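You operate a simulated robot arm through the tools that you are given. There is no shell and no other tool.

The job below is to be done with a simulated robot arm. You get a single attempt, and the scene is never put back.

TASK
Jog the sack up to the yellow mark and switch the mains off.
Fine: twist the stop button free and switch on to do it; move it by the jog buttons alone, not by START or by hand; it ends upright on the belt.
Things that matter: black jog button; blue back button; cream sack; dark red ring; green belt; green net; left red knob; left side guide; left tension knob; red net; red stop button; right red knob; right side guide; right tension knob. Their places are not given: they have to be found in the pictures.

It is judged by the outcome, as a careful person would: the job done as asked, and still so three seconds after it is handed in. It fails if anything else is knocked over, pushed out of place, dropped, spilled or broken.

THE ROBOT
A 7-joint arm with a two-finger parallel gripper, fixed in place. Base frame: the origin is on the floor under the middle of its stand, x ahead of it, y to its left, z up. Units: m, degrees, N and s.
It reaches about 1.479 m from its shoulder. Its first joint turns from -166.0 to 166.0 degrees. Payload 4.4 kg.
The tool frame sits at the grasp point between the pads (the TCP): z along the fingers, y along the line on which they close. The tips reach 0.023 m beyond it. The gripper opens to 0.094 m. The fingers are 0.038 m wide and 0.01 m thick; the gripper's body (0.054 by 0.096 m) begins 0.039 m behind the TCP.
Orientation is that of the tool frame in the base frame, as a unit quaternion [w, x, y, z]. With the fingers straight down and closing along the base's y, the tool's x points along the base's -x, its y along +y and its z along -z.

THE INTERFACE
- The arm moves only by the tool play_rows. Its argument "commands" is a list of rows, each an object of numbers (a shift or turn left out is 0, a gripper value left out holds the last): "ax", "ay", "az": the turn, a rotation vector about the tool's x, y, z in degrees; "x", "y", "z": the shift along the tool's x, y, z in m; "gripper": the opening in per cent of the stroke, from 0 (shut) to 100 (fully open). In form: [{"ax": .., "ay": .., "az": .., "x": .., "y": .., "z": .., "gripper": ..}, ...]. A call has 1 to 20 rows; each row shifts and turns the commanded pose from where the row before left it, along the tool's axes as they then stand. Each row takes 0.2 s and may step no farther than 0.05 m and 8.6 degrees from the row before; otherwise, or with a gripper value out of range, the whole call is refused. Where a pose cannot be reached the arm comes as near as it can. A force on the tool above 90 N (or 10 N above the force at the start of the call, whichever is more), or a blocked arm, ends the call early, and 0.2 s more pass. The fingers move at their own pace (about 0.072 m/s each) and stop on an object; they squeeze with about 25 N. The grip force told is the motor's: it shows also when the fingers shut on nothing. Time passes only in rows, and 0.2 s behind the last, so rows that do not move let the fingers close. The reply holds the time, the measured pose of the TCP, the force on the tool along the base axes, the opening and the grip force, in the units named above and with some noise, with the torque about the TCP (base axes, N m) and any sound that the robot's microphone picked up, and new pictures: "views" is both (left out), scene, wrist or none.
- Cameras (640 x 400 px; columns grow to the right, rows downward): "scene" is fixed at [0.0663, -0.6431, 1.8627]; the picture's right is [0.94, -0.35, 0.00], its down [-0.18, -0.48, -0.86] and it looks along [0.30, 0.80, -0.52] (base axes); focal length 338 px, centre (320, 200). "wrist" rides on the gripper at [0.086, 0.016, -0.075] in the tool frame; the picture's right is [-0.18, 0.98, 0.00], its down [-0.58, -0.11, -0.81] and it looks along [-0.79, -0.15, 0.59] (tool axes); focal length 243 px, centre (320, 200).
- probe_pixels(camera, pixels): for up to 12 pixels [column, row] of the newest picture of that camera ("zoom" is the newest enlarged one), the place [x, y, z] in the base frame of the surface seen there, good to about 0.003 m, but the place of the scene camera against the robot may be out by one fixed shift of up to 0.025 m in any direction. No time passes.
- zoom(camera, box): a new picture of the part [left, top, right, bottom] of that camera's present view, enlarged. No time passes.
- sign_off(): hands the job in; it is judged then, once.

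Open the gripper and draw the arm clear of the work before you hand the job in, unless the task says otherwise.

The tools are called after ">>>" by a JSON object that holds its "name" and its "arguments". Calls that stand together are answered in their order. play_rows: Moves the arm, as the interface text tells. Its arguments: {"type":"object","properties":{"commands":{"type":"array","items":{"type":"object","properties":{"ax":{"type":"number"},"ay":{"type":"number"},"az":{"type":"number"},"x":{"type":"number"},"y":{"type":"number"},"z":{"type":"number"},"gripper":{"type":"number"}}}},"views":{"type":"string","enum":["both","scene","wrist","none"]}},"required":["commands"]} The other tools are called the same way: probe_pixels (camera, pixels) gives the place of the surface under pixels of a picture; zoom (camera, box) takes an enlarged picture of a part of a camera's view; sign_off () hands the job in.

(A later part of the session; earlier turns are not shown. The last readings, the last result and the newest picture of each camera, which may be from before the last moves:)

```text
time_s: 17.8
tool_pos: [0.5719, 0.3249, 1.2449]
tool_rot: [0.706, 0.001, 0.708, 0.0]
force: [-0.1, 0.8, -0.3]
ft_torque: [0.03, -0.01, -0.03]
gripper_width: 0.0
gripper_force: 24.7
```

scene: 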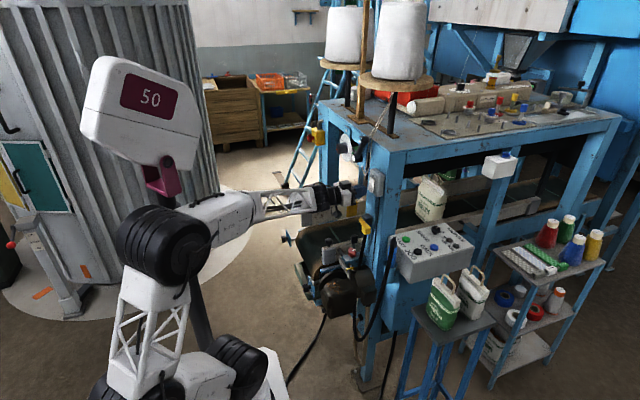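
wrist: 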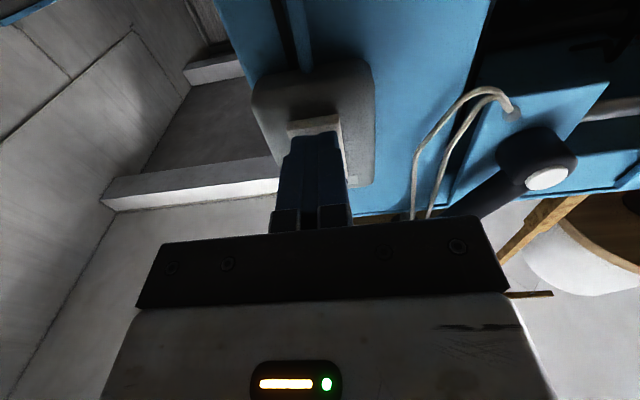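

The fingertips at (320,135) are just in front of the lower end of the rocker. I'll press in slowly in 4 mm steps.

>>> {"name": "play_rows", "arguments": {"commands": [{"z": 0.006}, {"z": 0.004}, {"z": 0.004}, {"z": 0.004}], "views": "scene"}}

>>> {"name": "zoom", "arguments": {"camera": "scene", "box": [430, 225, 470, 255]}}

>>> {"name": "zoom", "arguments": {"camera": "scene", "box": [350, 166, 390, 202]}}

```text
time_s: 18.9
tool_pos: [0.5877, 0.325, 1.2454]
tool_rot: [0.707, 0.0, 0.707, 0.001]
force: [-49.1, -8.7, -2.1]
ft_torque: [-0.38, -0.91, -0.24]
gripper_width: 0.0
gripper_force: 24.9
stopped in row 4: the force on the tool passed its limit at 101 N (the readings are from after the stop); the commanded pose is now the measured one
```

scene: 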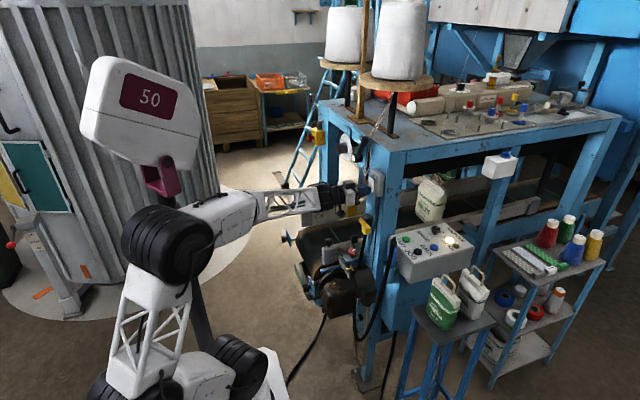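

```text
13.33 times, centred on (450, 240) of scene
```

zoom: 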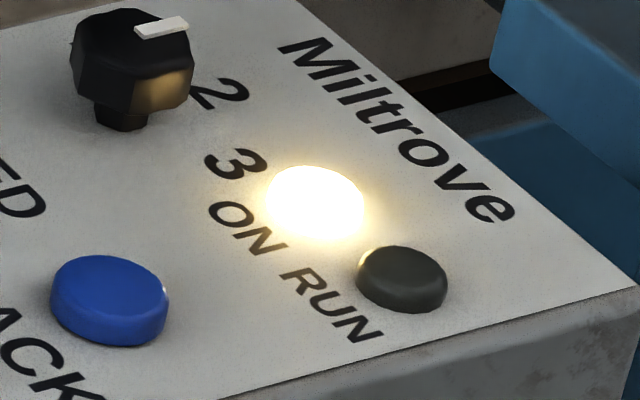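

```text
11.11 times, centred on (370, 184) of scene
```

zoom: 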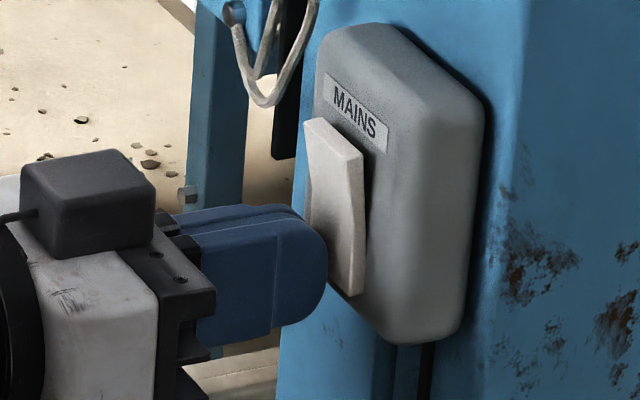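

The ON lamp is lit: mains is on, the rocker's bottom is now in. I'll back straight off the switch and check the pendant/cable near the panel before going over it.

>>> {"name": "play_rows", "arguments": {"commands": [{"z": -0.05}, {"z": -0.05}, {"z": -0.05}, {"z": -0.05}], "views": "both"}}

>>> {"name": "probe_pixels", "arguments": {"camera": "scene", "pixels": [[393, 240], [391, 255], [389, 265], [382, 285], [392, 214], [400, 175], [480, 150], [418, 251], [406, 239], [434, 247], [450, 246], [436, 227]]}}

>>> {"name": "zoom", "arguments": {"camera": "scene", "box": [370, 215, 450, 275]}}

```text
time_s: 19.9
tool_pos: [0.3881, 0.3244, 1.2444]
tool_rot: [0.706, 0.0, 0.708, -0.001]
force: [0.3, 0.6, -0.1]
ft_torque: [0.02, -0.03, -0.03]
gripper_width: 0.0001
gripper_force: 25.1
```

scene: 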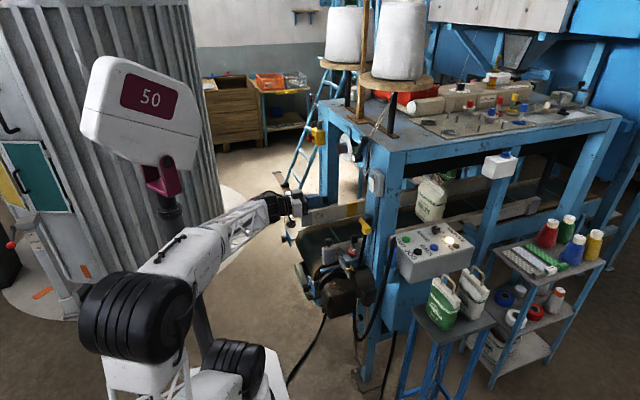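
wrist: 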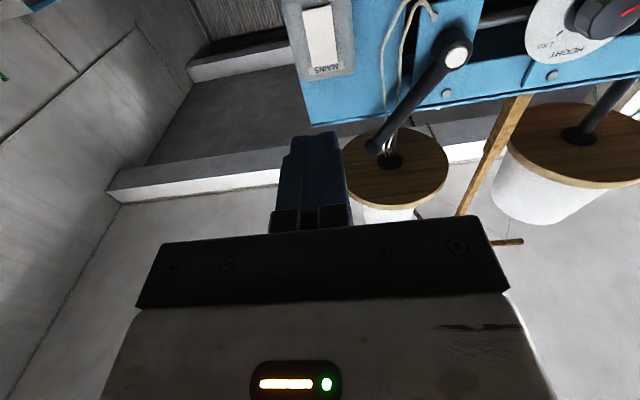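

```text
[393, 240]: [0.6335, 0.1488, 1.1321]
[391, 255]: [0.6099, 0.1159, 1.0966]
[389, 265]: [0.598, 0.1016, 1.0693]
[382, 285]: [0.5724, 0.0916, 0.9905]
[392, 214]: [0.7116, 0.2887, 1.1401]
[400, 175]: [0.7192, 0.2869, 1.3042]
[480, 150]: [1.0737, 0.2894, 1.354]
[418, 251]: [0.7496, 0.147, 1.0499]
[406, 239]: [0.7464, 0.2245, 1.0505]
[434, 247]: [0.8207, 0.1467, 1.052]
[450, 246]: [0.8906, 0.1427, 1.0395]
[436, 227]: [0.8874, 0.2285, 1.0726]
```

```text
6.67 times, centred on (410, 245) of scene
```

zoom: 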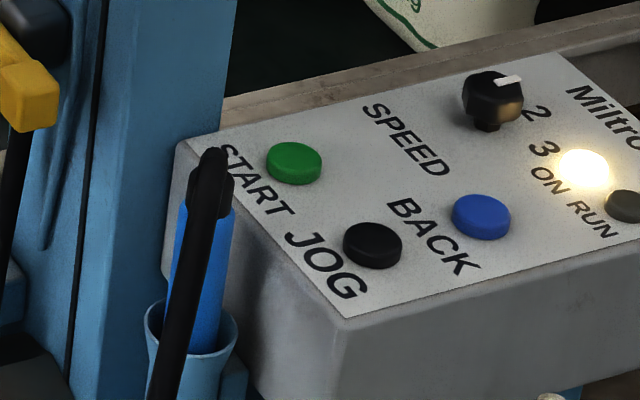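

The pendant top stands at about (0.615,0.155,1.13), so I'll approach JOG with the wrist yawed so the camera sits on the −y side looking over the panel to the belt. First I rise and pitch the gripper back to pointing down.

>>> {"name": "play_rows", "arguments": {"commands": [{"x": -0.05}, {"x": -0.05}, {"x": -0.04}, {"ay": 8.4}, {"ay": 8.4}, {"ay": 8.4}, {"ay": 8.4}, {"ay": 8.4}, {"ay": 8.4}, {"ay": 8.4}, {"ay": 8.4}, {"ay": 8.4}, {"ay": 8.4}, {"ay": 6.0}], "views": "scene"}}

```text
time_s: 22.9
tool_pos: [0.3872, 0.3251, 1.3848]
tool_rot: [-0.001, -0.001, 1.0, 0.001]
force: [-0.7, 0.0, -0.7]
ft_torque: [0.04, 0.0, 0.01]
gripper_width: 0.0
gripper_force: 25.4
```

scene: 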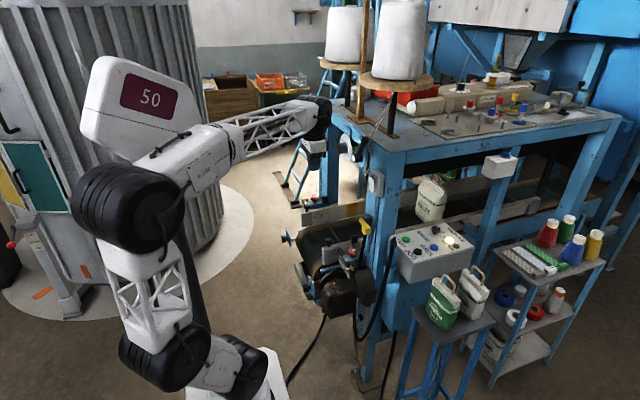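

Gripper is pointing down again. Next I move to y≈0.15 and yaw −90° so the camera faces +y.

>>> {"name": "play_rows", "arguments": {"commands": [{"y": -0.05}, {"y": -0.05}, {"y": -0.05}, {"y": -0.03}, {"az": -8.4}, {"az": -8.4}, {"az": -8.4}, {"az": -8.4}, {"az": -8.4}, {"az": -8.4}, {"az": -8.4}, {"az": -8.4}, {"az": -8.4}, {"az": -8.4}, {"az": -6.0}], "views": "both"}}

```text
time_s: 26.1
tool_pos: [0.389, 0.1444, 1.3861]
tool_rot: [0.002, 0.708, -0.706, -0.001]
force: [-0.1, 0.1, 0.4]
ft_torque: [0.03, -0.02, 0.0]
gripper_width: 0.0
gripper_force: 25.3
```

scene: 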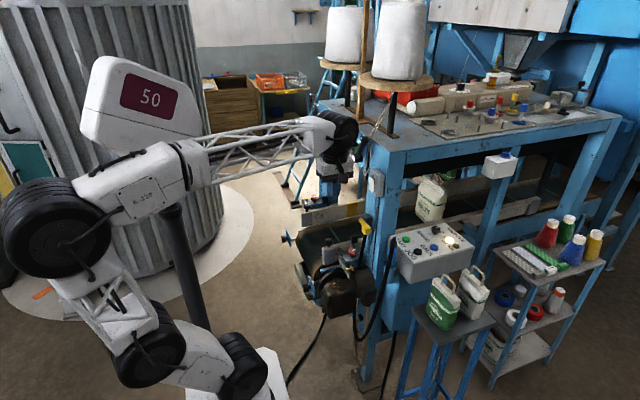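
wrist: 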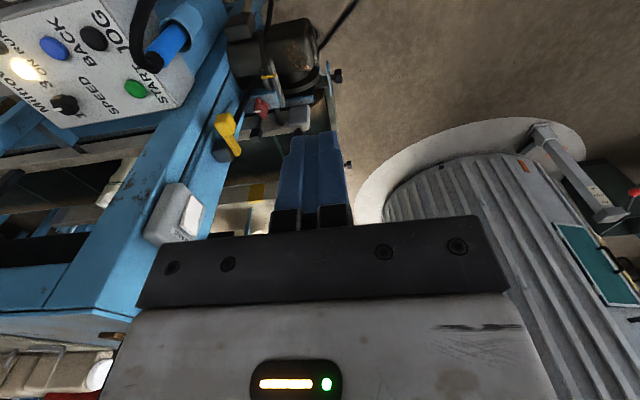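

The wrist camera now sees the panel (JOG at (93,38), BACK (53,47), START (136,89)) and the sack between posts at (115,185). I'll probe these in the robot frame.

>>> {"name": "probe_pixels", "arguments": {"camera": "wrist", "pixels": [[93, 38], [53, 47], [136, 89], [65, 103], [160, 90], [176, 38], [145, 45], [190, 215], [230, 140], [115, 185], [118, 52], [258, 192]]}}

>>> {"name": "zoom", "arguments": {"camera": "wrist", "box": [0, 0, 220, 140]}}

```text
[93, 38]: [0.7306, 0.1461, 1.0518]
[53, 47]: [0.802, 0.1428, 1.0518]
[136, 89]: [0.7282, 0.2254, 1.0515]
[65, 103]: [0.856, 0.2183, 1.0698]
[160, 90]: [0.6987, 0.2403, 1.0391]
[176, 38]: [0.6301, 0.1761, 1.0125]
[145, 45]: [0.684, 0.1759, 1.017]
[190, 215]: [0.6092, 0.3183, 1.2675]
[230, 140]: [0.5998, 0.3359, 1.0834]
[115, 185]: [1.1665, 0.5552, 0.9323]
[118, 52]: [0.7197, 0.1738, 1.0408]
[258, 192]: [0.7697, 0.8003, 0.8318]
```

```text
2.86 times, centred on (110, 70) of wrist
```

zoom: 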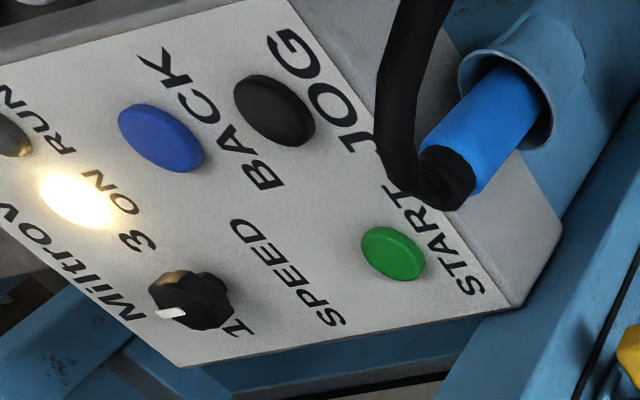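

JOG is at [0.731,0.146,1.052] in the robot frame and BACK at [0.802,0.143,1.052]. I'll move over JOG at the current height (well above the pendant at 1.13).

>>> {"name": "play_rows", "arguments": {"commands": [{"y": -0.049}, {"y": -0.049}, {"y": -0.049}, {"y": -0.049}, {"y": -0.049}, {"y": -0.049}, {"y": -0.048, "x": -0.0015}], "views": "both"}}

```text
time_s: 27.7
tool_pos: [0.7284, 0.1472, 1.3856]
tool_rot: [-0.001, 0.708, -0.706, 0.0]
force: [-0.3, -0.3, 0.1]
ft_torque: [0.0, 0.03, 0.0]
gripper_width: 0.0
gripper_force: 24.6
```

scene: 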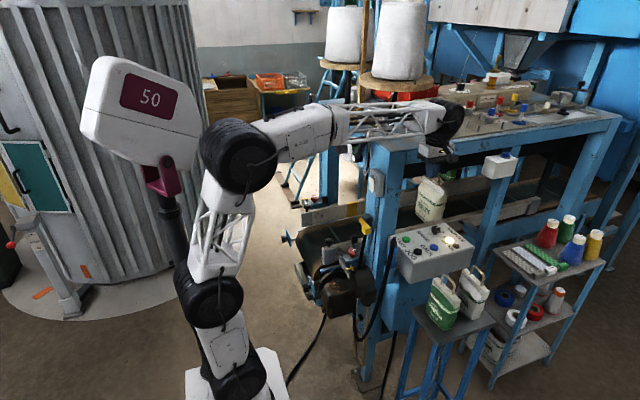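
wrist: 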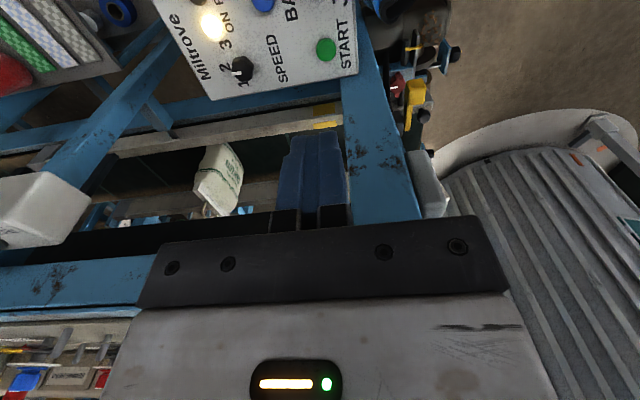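

The wrist view shows the sack at (220,175) and the near guide's yellow mark at (325,112). I'll descend to about 15 mm above the JOG button.

>>> {"name": "play_rows", "arguments": {"commands": [{"z": 0.05, "y": -0.0022}, {"z": 0.05}, {"z": 0.05}, {"z": 0.05}, {"z": 0.05}, {"z": 0.045}], "views": "both"}}

>>> {"name": "zoom", "arguments": {"camera": "scene", "box": [370, 205, 466, 265]}}

```text
time_s: 29.1
tool_pos: [0.733, 0.1466, 1.0885]
tool_rot: [0.0, 0.708, -0.706, 0.0]
force: [0.4, -0.2, 0.5]
ft_torque: [0.04, 0.01, 0.01]
gripper_width: 0.0
gripper_force: 25.0
```

scene: 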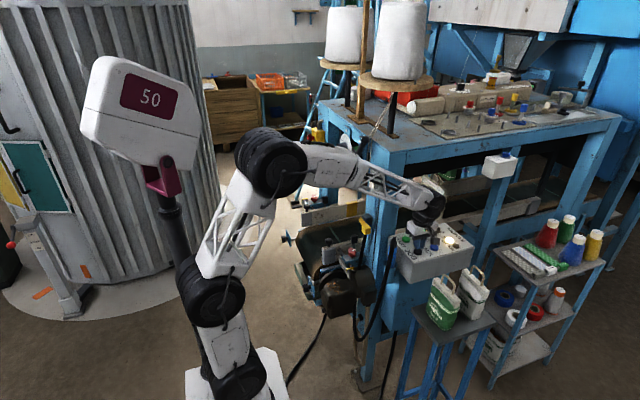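
wrist: 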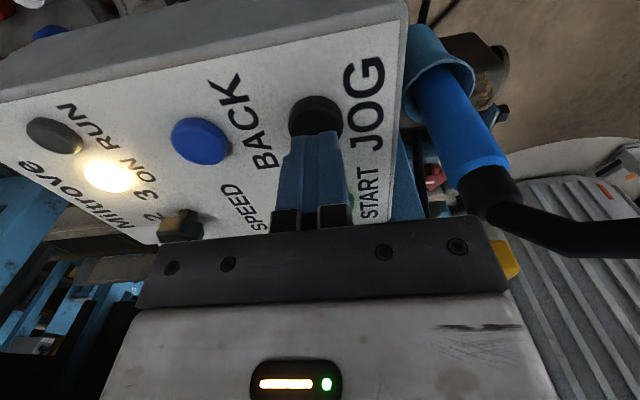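

```text
6.67 times, centred on (418, 235) of scene
```

zoom: 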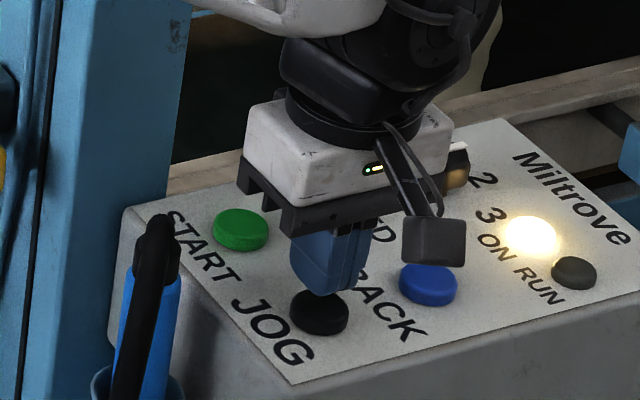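

The fingertips hover over JOG, seen at wrist (316,118). I'll probe the button top to check centring.

>>> {"name": "probe_pixels", "arguments": {"camera": "wrist", "pixels": [[316, 110], [298, 118], [335, 115], [316, 101], [200, 140], [350, 195]]}}

>>> {"name": "zoom", "arguments": {"camera": "wrist", "box": [240, 60, 400, 160]}}

```text
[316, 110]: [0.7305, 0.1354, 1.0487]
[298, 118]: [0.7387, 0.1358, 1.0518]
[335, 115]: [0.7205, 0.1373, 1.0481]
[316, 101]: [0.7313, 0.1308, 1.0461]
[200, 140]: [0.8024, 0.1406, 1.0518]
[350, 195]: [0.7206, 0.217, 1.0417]
```

```text
4.00 times, centred on (320, 110) of wrist
```

zoom: 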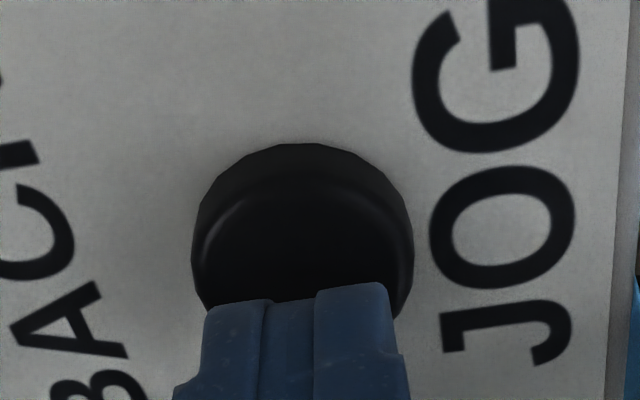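

JOG centre is at about (0.730,0.144). I'll shift ~2 mm onto it and do one very short press, lifting again within the same call, to see which way and how far the sack moves.

>>> {"name": "play_rows", "arguments": {"commands": [{"x": 0.002, "y": 0.0025, "z": 0.008}, {"z": 0.008}, {"z": -0.016}], "views": "both"}}

>>> {"name": "zoom", "arguments": {"camera": "scene", "box": [370, 160, 480, 265]}}

```text
time_s: 29.9
tool_pos: [0.7285, 0.1448, 1.0886]
tool_rot: [0.0, 0.707, -0.707, 0.0]
force: [-0.7, -0.3, 0.0]
ft_torque: [0.02, 0.01, 0.02]
gripper_width: 0.0
gripper_force: 25.2
```

scene: 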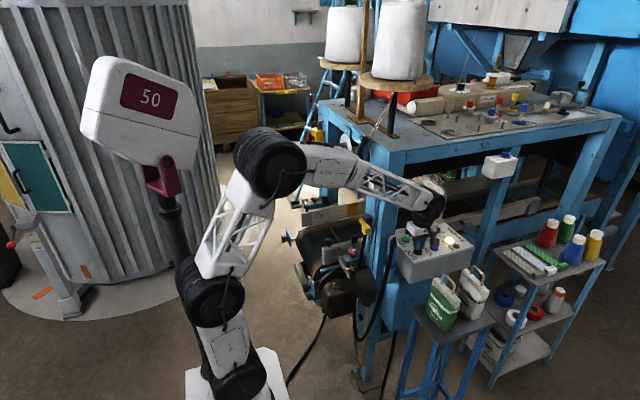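
wrist: 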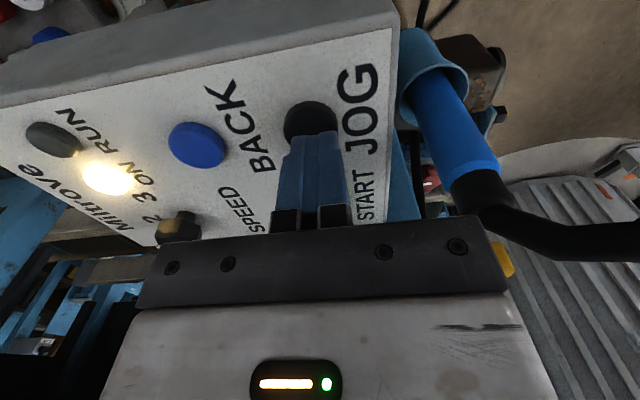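

```text
3.81 times, centred on (425, 212) of scene
```

zoom: 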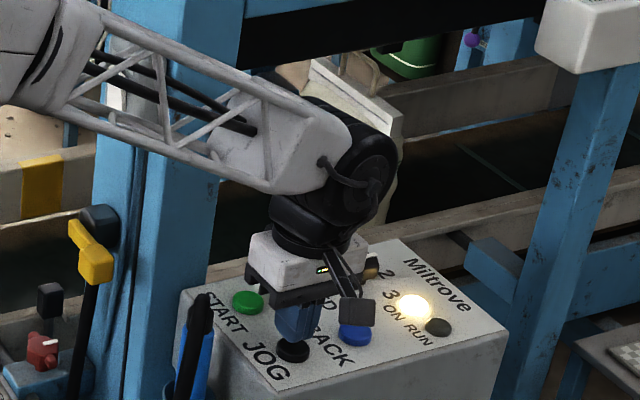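

No visible movement yet (the sack's header corner is still at scene (447,191)); the press was probably too shallow. I'll press ~5 mm deep and read force and the RUN lamp while down.

>>> {"name": "play_rows", "arguments": {"commands": [{"y": -0.001, "z": 0.012}, {"z": 0.007}], "views": "both"}}

>>> {"name": "zoom", "arguments": {"camera": "scene", "box": [370, 160, 480, 265]}}

```text
time_s: 30.5
tool_pos: [0.7297, 0.1443, 1.0699]
tool_rot: [0.001, 0.708, -0.707, -0.001]
force: [1.5, -0.2, 2.9]
ft_torque: [0.01, -0.07, 0.0]
gripper_width: 0.0
gripper_force: 24.5
heard: click
```

scene: 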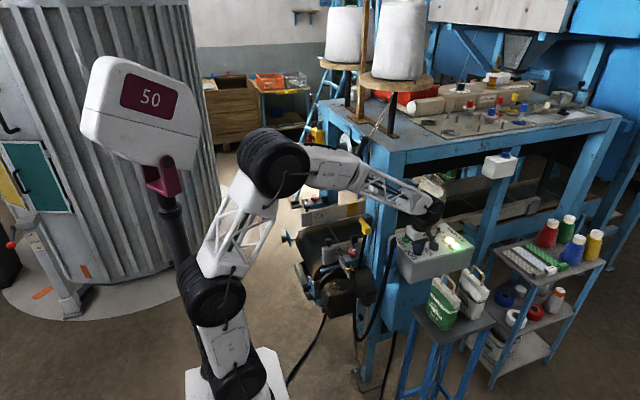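
wrist: 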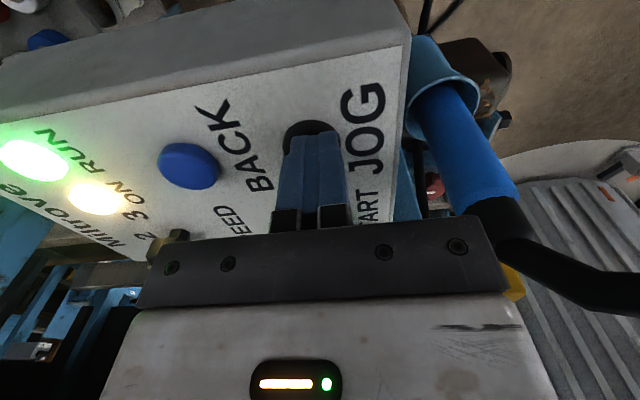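

```text
3.81 times, centred on (425, 212) of scene
```

zoom: 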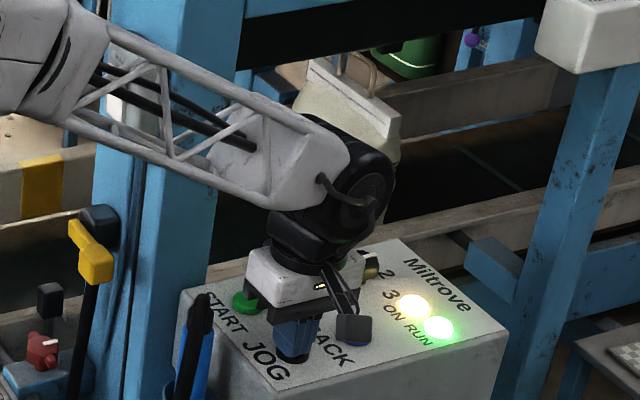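

Click heard, RUN lamp lit, and the header corner has shifted left ~1 px: JOG carries the sack towards −x, slowly. I'll hold for 3 more rows and measure the speed.

>>> {"name": "play_rows", "arguments": {"commands": [{}, {}, {}], "views": "scene"}}

>>> {"name": "zoom", "arguments": {"camera": "scene", "box": [370, 160, 480, 265]}}

>>> {"name": "probe_pixels", "arguments": {"camera": "scene", "pixels": [[443, 188], [440, 184]]}}

```text
time_s: 31.3
tool_pos: [0.7297, 0.145, 1.0697]
tool_rot: [0.0, 0.708, -0.706, -0.001]
force: [1.2, 0.2, 1.2]
ft_torque: [0.0, -0.03, -0.04]
gripper_width: 0.0
gripper_force: 24.5
```

scene: 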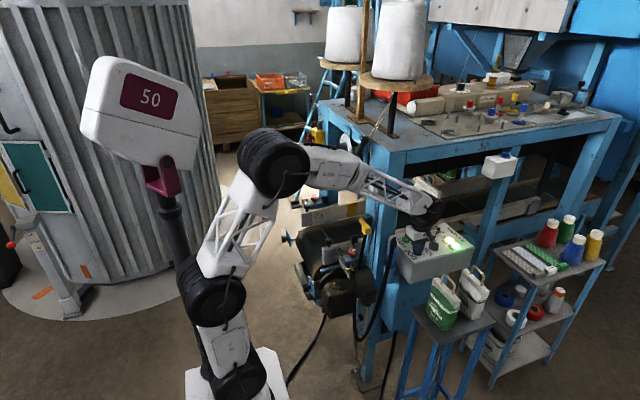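

```text
3.81 times, centred on (425, 212) of scene
```

zoom: 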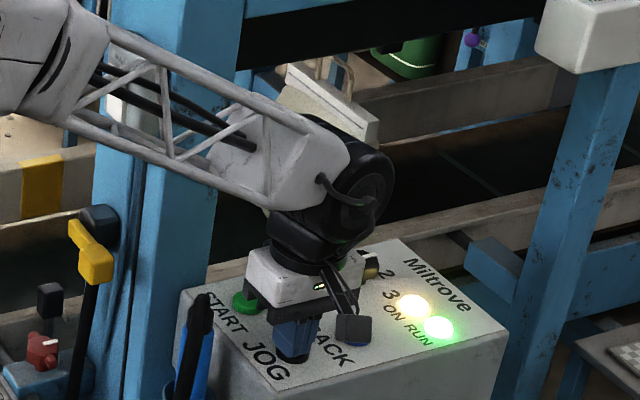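

```text
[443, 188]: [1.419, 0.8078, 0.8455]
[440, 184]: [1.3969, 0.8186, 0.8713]
```

The sack moves ~0.05 m/s and stays upright; about 0.31 m remain. I'll hold JOG for 12 more rows (~2.6 s).

>>> {"name": "play_rows", "arguments": {"commands": [{}, {}, {}, {}, {}, {}, {}, {}, {}, {}, {}, {}], "views": "both"}}

>>> {"name": "zoom", "arguments": {"camera": "scene", "box": [340, 160, 450, 265]}}

```text
time_s: 33.9
tool_pos: [0.7306, 0.1448, 1.0712]
tool_rot: [0.0, 0.708, -0.706, 0.001]
force: [-0.3, -0.6, 2.4]
ft_torque: [-0.01, -0.01, 0.0]
gripper_width: 0.0001
gripper_force: 25.0
```

scene: 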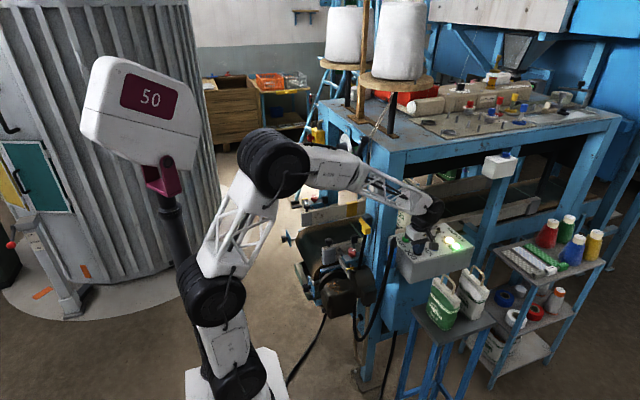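
wrist: 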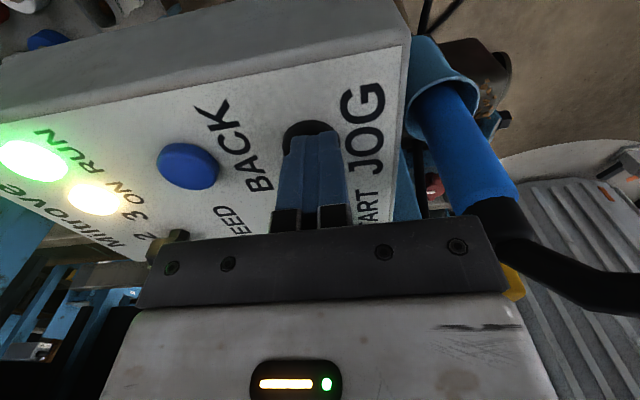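

```text
3.81 times, centred on (395, 212) of scene
```

zoom: 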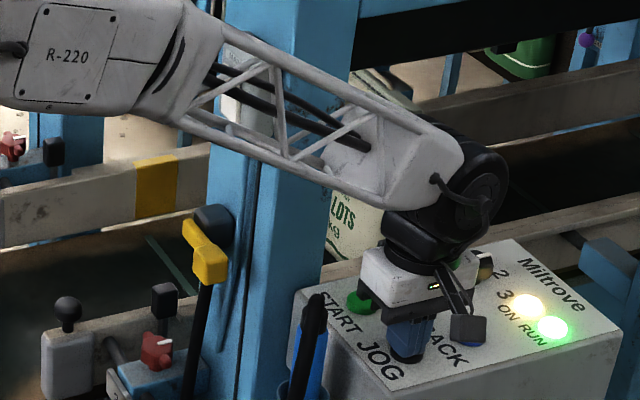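

The sack is visible below the forearm around scene (402,222). I'll probe its front face to get its position.

>>> {"name": "probe_pixels", "arguments": {"camera": "scene", "pixels": [[401, 215], [401, 222], [400, 225], [408, 220], [409, 182], [398, 212]]}}

```text
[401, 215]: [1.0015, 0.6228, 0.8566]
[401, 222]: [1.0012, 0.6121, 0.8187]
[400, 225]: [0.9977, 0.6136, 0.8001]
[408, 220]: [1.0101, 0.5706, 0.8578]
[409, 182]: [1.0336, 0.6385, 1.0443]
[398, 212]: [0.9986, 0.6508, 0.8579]
```

The sack's front face is at x≈0.982 (robot frame), moving ~0.045 m/s, still upright. I'll hold JOG for 12 more rows and check again; I also probe the far yellow mark's edges.

>>> {"name": "probe_pixels", "arguments": {"camera": "scene", "pixels": [[347, 210], [349, 210], [352, 209], [355, 208], [358, 208]]}}

>>> {"name": "play_rows", "arguments": {"commands": [{}, {}, {}, {}, {}, {}, {}, {}, {}, {}, {}, {}], "views": "scene"}}

>>> {"name": "zoom", "arguments": {"camera": "scene", "box": [330, 160, 440, 265]}}

```text
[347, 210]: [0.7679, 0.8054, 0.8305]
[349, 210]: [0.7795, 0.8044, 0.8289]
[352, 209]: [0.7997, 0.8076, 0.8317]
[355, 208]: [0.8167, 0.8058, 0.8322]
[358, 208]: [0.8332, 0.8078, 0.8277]
```

```text
time_s: 36.5
tool_pos: [0.7305, 0.1449, 1.0701]
tool_rot: [0.0, 0.708, -0.706, 0.0]
force: [-0.1, 0.3, 2.1]
ft_torque: [0.02, -0.01, -0.02]
gripper_width: 0.0
gripper_force: 24.9
```

scene: 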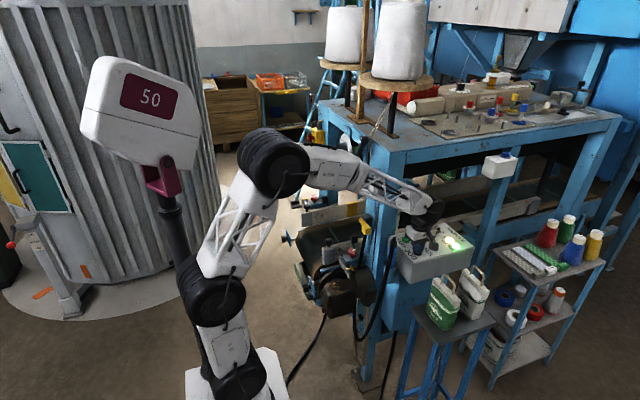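

```text
3.81 times, centred on (385, 212) of scene
```

zoom: 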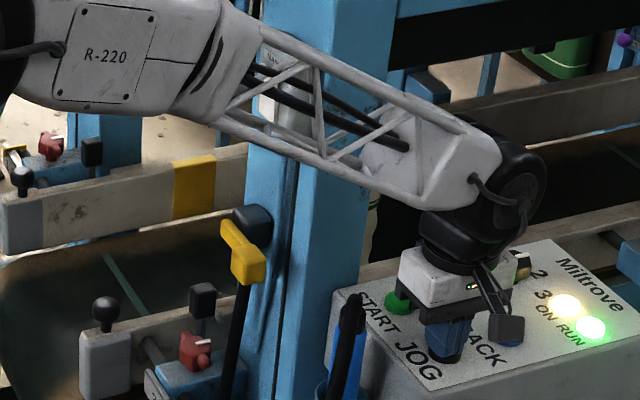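

The sack is now mostly behind the post. The yellow mark spans about x 0.748–0.812 (robot frame, centre ≈0.78). I'll release JOG, rise, and look with the wrist camera for an accurate position.

>>> {"name": "play_rows", "arguments": {"commands": [{"z": -0.03}, {"z": -0.05}, {"z": -0.05}, {"z": -0.05}, {"z": -0.05}, {"z": -0.05}], "views": "both"}}

>>> {"name": "zoom", "arguments": {"camera": "wrist", "box": [180, 80, 420, 230]}}

```text
time_s: 37.9
tool_pos: [0.7319, 0.145, 1.35]
tool_rot: [0.002, 0.708, -0.706, -0.001]
force: [-0.3, 0.4, -0.1]
ft_torque: [0.05, -0.01, 0.03]
gripper_width: 0.0
gripper_force: 25.2
```

scene: 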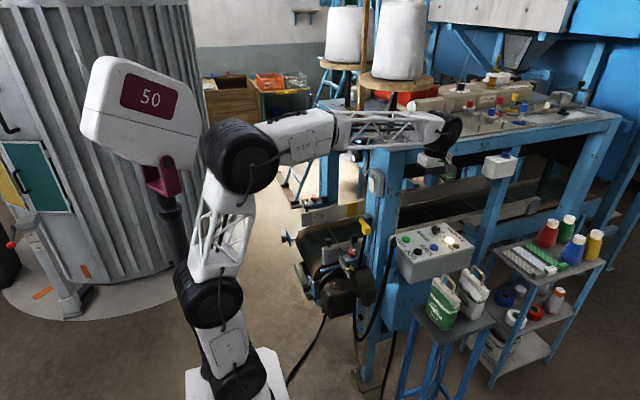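
wrist: 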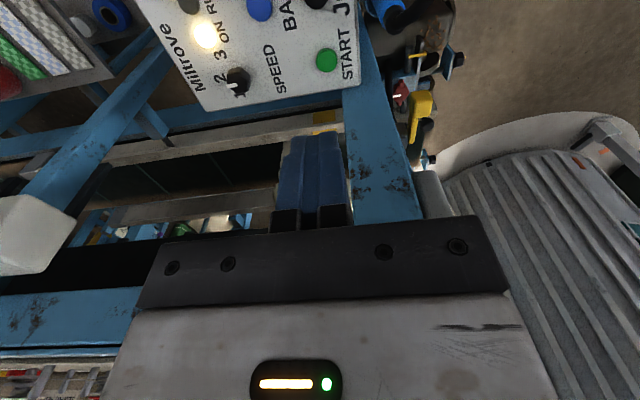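

```text
2.67 times, centred on (300, 155) of wrist
```

zoom: 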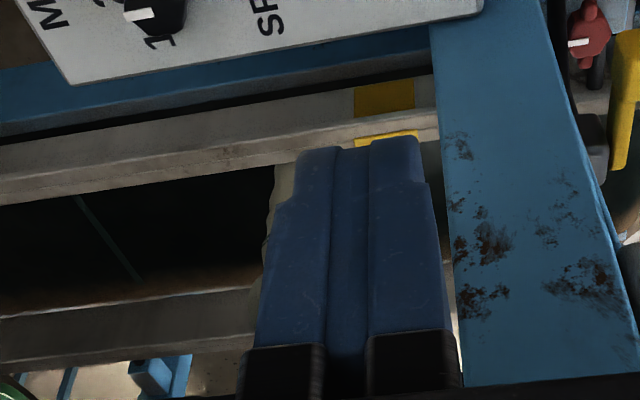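

The sack is hidden behind the fingers in this view. I'll yaw 25° so that it appears beside them.

>>> {"name": "play_rows", "arguments": {"commands": [{"az": -8.4}, {"az": -8.4}, {"az": -8.4}], "views": "wrist"}}

>>> {"name": "zoom", "arguments": {"camera": "wrist", "box": [130, 60, 370, 230]}}

```text
time_s: 38.7
tool_pos: [0.731, 0.1462, 1.3498]
tool_rot: [0.001, 0.845, -0.535, -0.001]
force: [-0.2, -0.8, 0.1]
ft_torque: [0.0, 0.0, -0.01]
gripper_width: 0.0001
gripper_force: 24.8
```

wrist: 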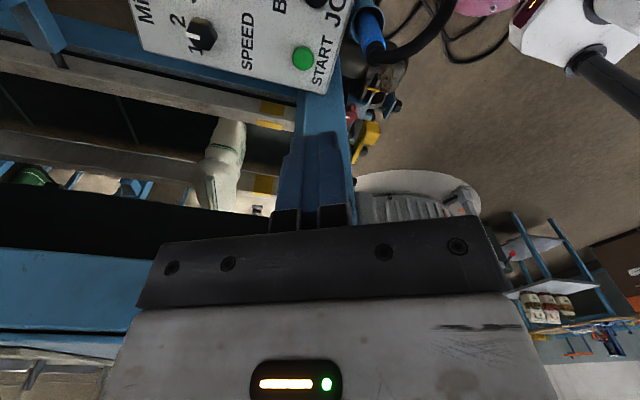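

```text
2.35 times, centred on (250, 145) of wrist
```

zoom: 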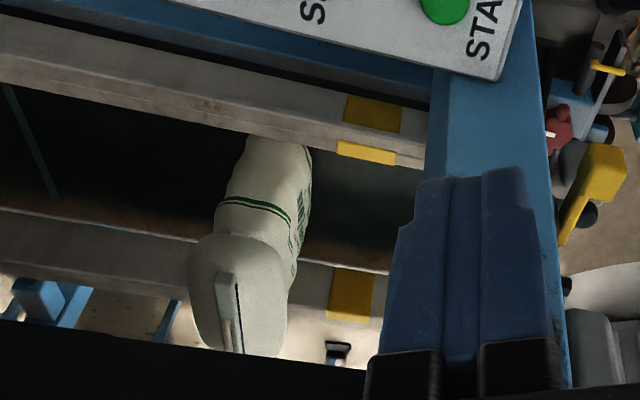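

Both yellow marks and the sack are now clear in this zoom: sack front edge near (308,170), near mark (370,130), far mark (352,295). I'll probe edges for exact positions.

>>> {"name": "probe_pixels", "arguments": {"camera": "zoom", "pixels": [[347, 105], [400, 115], [340, 148], [394, 160], [334, 290], [374, 300], [300, 165], [300, 195], [275, 180], [232, 195], [250, 150], [285, 260]]}}

>>> {"name": "probe_pixels", "arguments": {"camera": "zoom", "pixels": [[195, 280], [230, 280], [280, 290], [240, 320], [260, 340], [215, 330], [306, 180], [240, 165], [222, 215]]}}

```text
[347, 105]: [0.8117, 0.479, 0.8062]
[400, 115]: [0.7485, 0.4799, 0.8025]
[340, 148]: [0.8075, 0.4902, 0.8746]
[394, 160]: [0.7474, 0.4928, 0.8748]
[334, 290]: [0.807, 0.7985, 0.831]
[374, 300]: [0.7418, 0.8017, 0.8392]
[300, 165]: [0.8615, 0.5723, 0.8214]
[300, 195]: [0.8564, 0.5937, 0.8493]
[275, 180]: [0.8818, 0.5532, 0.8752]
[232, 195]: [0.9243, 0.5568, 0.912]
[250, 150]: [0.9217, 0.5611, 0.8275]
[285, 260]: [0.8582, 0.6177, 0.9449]
```

```text
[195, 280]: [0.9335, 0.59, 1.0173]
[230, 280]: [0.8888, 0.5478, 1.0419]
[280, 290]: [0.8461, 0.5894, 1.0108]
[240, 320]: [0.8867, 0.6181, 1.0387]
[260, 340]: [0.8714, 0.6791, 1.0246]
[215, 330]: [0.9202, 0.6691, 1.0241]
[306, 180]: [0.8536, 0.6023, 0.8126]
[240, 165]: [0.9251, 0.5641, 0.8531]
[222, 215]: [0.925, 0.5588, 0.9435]
```

Mark spans x 0.745–0.810 (centre 0.778); the sack spans about 0.846–0.932 (centre ≈0.889), upright. About 0.10 m more is needed (~2.1 s of jogging). I'll descend again over JOG, press, hold 10 rows and release within one call.

>>> {"name": "play_rows", "arguments": {"commands": [{"z": 0.05}, {"z": 0.05}, {"z": 0.05}, {"z": 0.05}, {"z": 0.045, "x": 0.001, "y": 0.0015}, {"z": 0.0163}], "views": "both"}}

```text
time_s: 40.1
tool_pos: [0.7286, 0.144, 1.0877]
tool_rot: [0.001, 0.845, -0.535, 0.0]
force: [0.4, 0.0, -0.2]
ft_torque: [0.03, -0.02, 0.01]
gripper_width: 0.0
gripper_force: 25.3
```

scene: 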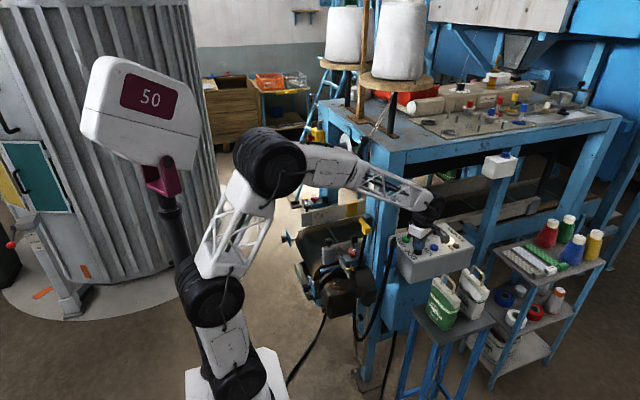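
wrist: 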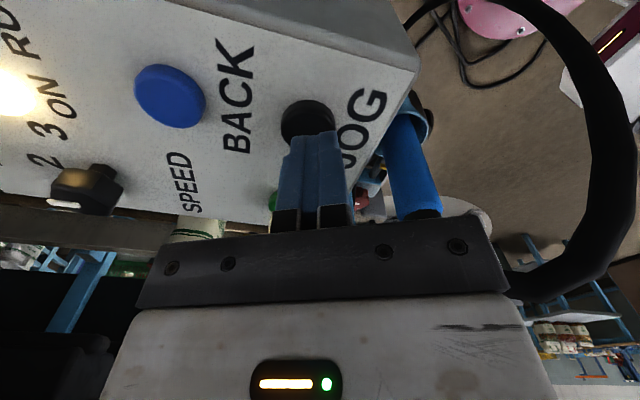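

The tip is over JOG (310,120) with no contact. Now the timed press: down, 10 held rows, then lift.

>>> {"name": "play_rows", "arguments": {"commands": [{"z": 0.012}, {"z": 0.006}, {}, {}, {}, {}, {}, {}, {}, {}, {}, {}, {"z": -0.03}], "views": "scene"}}

>>> {"name": "zoom", "arguments": {"camera": "scene", "box": [320, 160, 460, 265]}}

```text
time_s: 42.9
tool_pos: [0.7302, 0.1428, 1.1016]
tool_rot: [0.0, 0.845, -0.535, 0.0]
force: [0.1, -0.5, 0.2]
ft_torque: [0.0, -0.01, -0.01]
gripper_width: 0.0001
gripper_force: 25.0
heard: click
```

scene: 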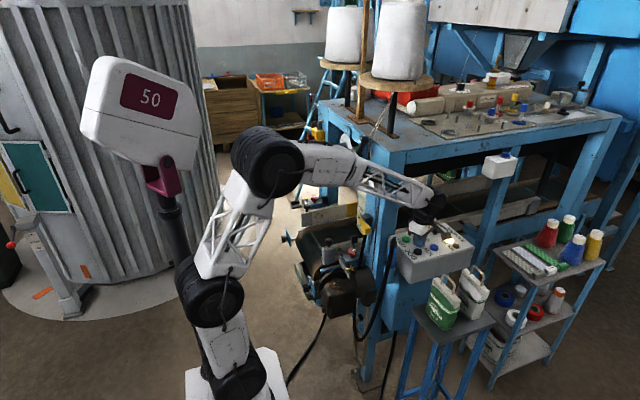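

```text
3.81 times, centred on (390, 212) of scene
```

zoom: 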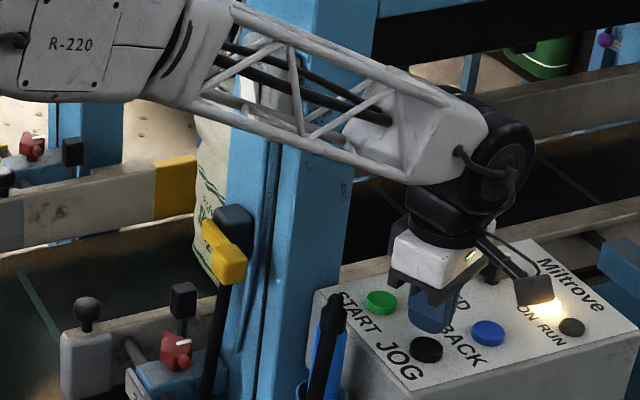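

The belt has stopped (RUN lamp off) and the sack emerges left of the post by the far yellow mark. I'll rise and check with the wrist camera.

>>> {"name": "play_rows", "arguments": {"commands": [{"z": -0.05}, {"z": -0.05}, {"z": -0.05}, {"z": -0.05}, {"z": -0.048}, {"az": -8}], "views": "both"}}

>>> {"name": "zoom", "arguments": {"camera": "wrist", "box": [130, 60, 370, 230]}}

```text
time_s: 44.3
tool_pos: [0.7303, 0.1439, 1.3498]
tool_rot: [0.001, 0.881, -0.474, -0.001]
force: [-0.6, -0.2, 0.0]
ft_torque: [-0.03, 0.01, 0.0]
gripper_width: 0.0
gripper_force: 25.0
```

scene: 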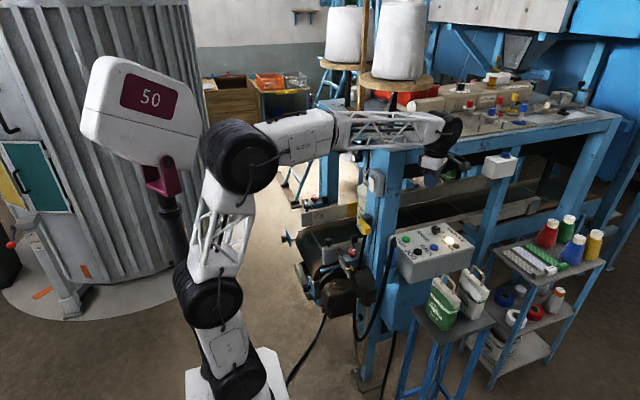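
wrist: 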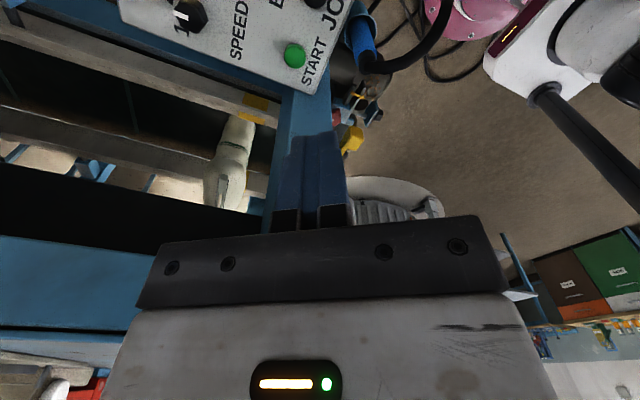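

```text
2.35 times, centred on (250, 145) of wrist
```

zoom: 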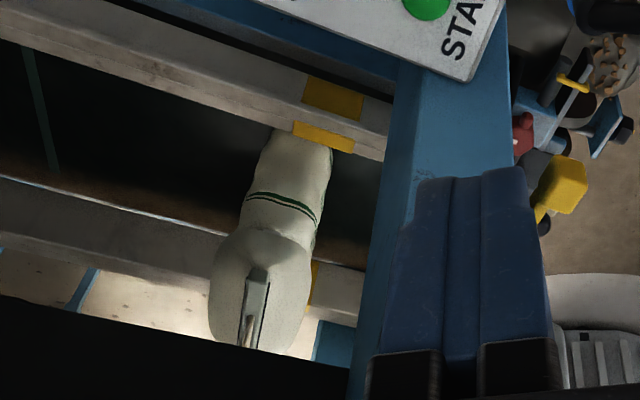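

The sack now stands opposite the yellow marks: near mark at (320,135), sack at (280,220). I'll probe for exact position.

>>> {"name": "probe_pixels", "arguments": {"camera": "zoom", "pixels": [[296, 130], [350, 145], [275, 145], [325, 165], [285, 170], [250, 190], [310, 220], [258, 270], [215, 275], [300, 275], [255, 310], [285, 310]]}}

>>> {"name": "probe_pixels", "arguments": {"camera": "zoom", "pixels": [[265, 150], [320, 200], [230, 310], [275, 310], [312, 280], [245, 215], [330, 150], [240, 235]]}}

>>> {"name": "zoom", "arguments": {"camera": "scene", "box": [330, 180, 410, 240]}}

```text
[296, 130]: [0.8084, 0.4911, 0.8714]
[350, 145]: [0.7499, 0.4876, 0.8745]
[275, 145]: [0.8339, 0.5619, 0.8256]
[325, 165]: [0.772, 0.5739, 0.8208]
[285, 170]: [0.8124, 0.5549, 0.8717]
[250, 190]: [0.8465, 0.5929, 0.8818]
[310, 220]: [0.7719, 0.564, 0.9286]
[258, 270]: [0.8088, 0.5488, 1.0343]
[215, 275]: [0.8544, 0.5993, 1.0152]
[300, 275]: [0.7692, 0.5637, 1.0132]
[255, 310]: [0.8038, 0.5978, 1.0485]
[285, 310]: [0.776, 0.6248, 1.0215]
```

```text
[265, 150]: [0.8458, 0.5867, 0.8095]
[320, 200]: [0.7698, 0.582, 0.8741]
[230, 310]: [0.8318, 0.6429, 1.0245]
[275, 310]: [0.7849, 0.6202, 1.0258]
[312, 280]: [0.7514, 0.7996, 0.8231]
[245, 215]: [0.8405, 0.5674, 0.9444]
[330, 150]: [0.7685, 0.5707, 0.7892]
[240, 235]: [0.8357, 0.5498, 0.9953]
```

```text
6.67 times, centred on (370, 210) of scene
```

zoom: 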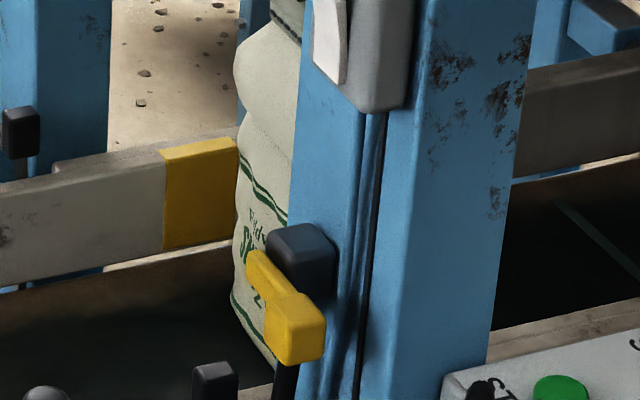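

Sack now spans about x 0.768–0.850 (centre ≈0.808); the mark band is 0.747–0.810. A ~17 mm further jog brings it squarely to the mark, so I'll descend and do a short press (3 held rows).

>>> {"name": "play_rows", "arguments": {"commands": [{"z": 0.05}, {"z": 0.05}, {"z": 0.05}, {"z": 0.05}, {"z": 0.05}, {"z": 0.0121}, {"z": 0.012}, {"z": 0.006}, {}, {}, {}, {"z": -0.03}, {"z": -0.05}, {"z": -0.05}, {"z": -0.05}, {"z": -0.05}, {"z": -0.05}], "views": "both"}}

>>> {"name": "zoom", "arguments": {"camera": "wrist", "box": [130, 60, 370, 230]}}

```text
time_s: 47.9
tool_pos: [0.7308, 0.1438, 1.3492]
tool_rot: [0.001, 0.88, -0.475, 0.0]
force: [-0.3, 0.0, 0.5]
ft_torque: [-0.01, -0.01, 0.0]
gripper_width: 0.0
gripper_force: 25.1
heard: click
```

scene: 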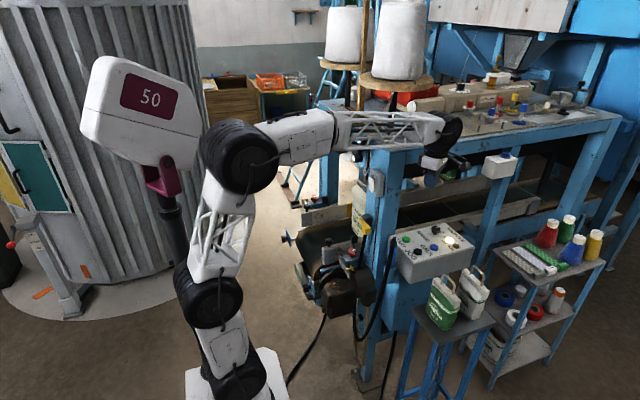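
wrist: 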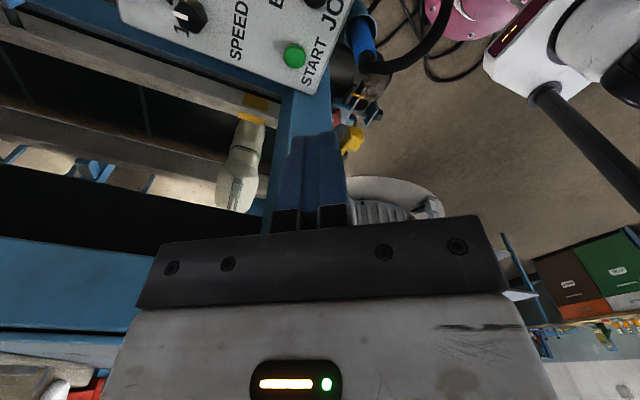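

```text
2.35 times, centred on (250, 145) of wrist
```

zoom: 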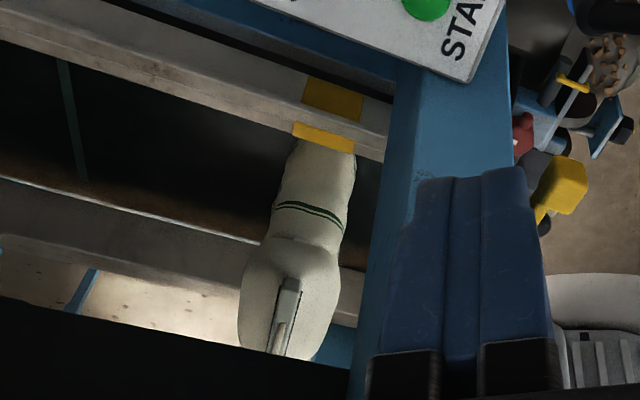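

The belt has stopped and the sack looks aligned with the mark at zoom (322,137). I'll probe its edges again.

>>> {"name": "probe_pixels", "arguments": {"camera": "zoom", "pixels": [[296, 130], [350, 145], [290, 165], [348, 180], [280, 200], [345, 210], [245, 280], [330, 290], [290, 285], [255, 310], [312, 320], [283, 165]]}}

>>> {"name": "zoom", "arguments": {"camera": "scene", "box": [330, 180, 410, 240]}}

```text
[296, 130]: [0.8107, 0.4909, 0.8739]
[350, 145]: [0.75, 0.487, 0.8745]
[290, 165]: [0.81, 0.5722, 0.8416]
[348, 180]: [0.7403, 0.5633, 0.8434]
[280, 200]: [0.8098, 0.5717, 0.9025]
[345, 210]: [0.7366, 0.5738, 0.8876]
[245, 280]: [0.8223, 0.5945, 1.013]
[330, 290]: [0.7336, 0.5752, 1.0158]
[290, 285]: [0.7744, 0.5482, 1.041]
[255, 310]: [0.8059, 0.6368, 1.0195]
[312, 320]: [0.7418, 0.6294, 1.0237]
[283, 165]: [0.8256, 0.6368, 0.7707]
```

```text
6.67 times, centred on (370, 210) of scene
```

zoom: 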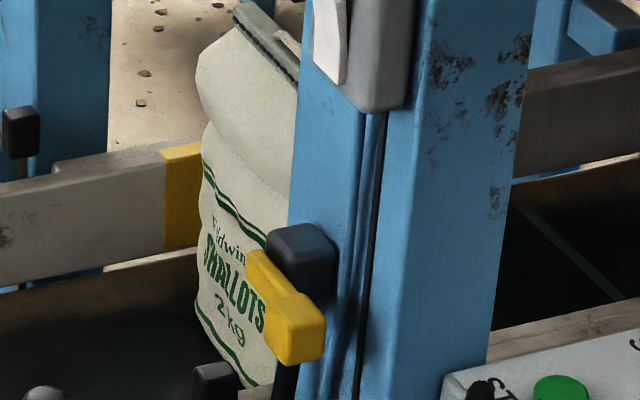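

Sack header is at x≈0.774 with the sack spanning ≈0.735–0.822: centred within a few mm of the mark (0.747–0.810), upright, and the belt is stopped. Now I'll retrace to the mains switch: unyaw and back off in −x.

>>> {"name": "play_rows", "arguments": {"commands": [{"z": -0.036, "az": 8.3}, {"az": 8.3}, {"az": 8.3}, {"az": 8.3}, {"y": 0.049}, {"y": 0.049}, {"y": 0.049}, {"y": 0.049}, {"y": 0.049}, {"y": 0.049}, {"y": 0.048}], "views": "scene"}}

```text
time_s: 50.3
tool_pos: [0.3881, 0.1436, 1.3835]
tool_rot: [-0.002, -0.707, 0.707, 0.001]
force: [1.3, 0.5, -0.2]
ft_torque: [0.01, 0.01, 0.04]
gripper_width: 0.0
gripper_force: 24.8
```

scene: 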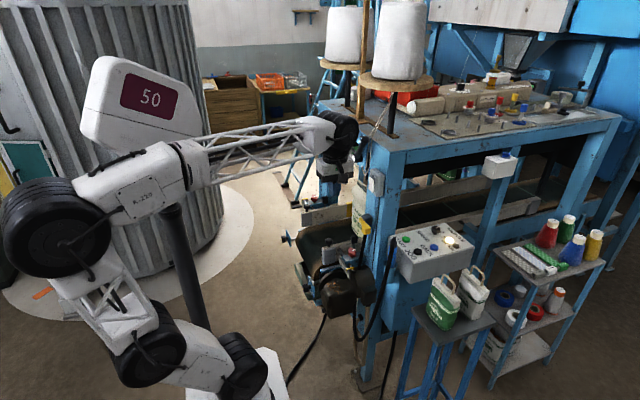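

Back at x≈0.388, clear of the machine. Next I yaw +90° back and move to y≈0.325.

>>> {"name": "play_rows", "arguments": {"commands": [{"az": 8.4}, {"az": 8.4}, {"az": 8.4}, {"az": 8.4}, {"az": 8.4}, {"az": 8.4}, {"az": 8.4}, {"az": 8.4}, {"az": 8.4}, {"az": 8.4}, {"az": 6.0}, {"y": 0.05}, {"y": 0.05}, {"y": 0.05}, {"y": 0.031}], "views": "scene"}}

```text
time_s: 53.5
tool_pos: [0.3876, 0.3241, 1.3857]
tool_rot: [-0.001, 0.0, 1.0, 0.0]
force: [0.3, 0.2, 0.8]
ft_torque: [0.02, -0.02, -0.01]
gripper_width: 0.0
gripper_force: 25.3
```

scene: 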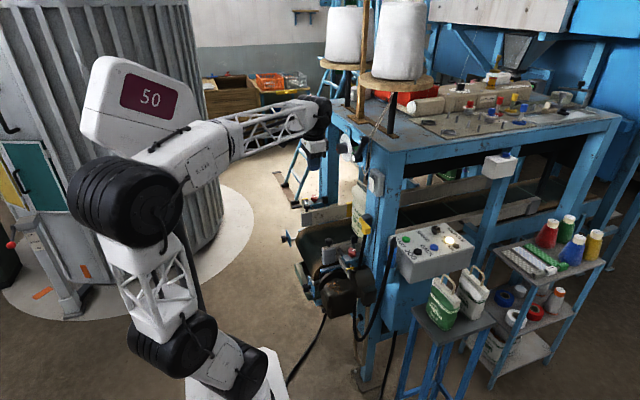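

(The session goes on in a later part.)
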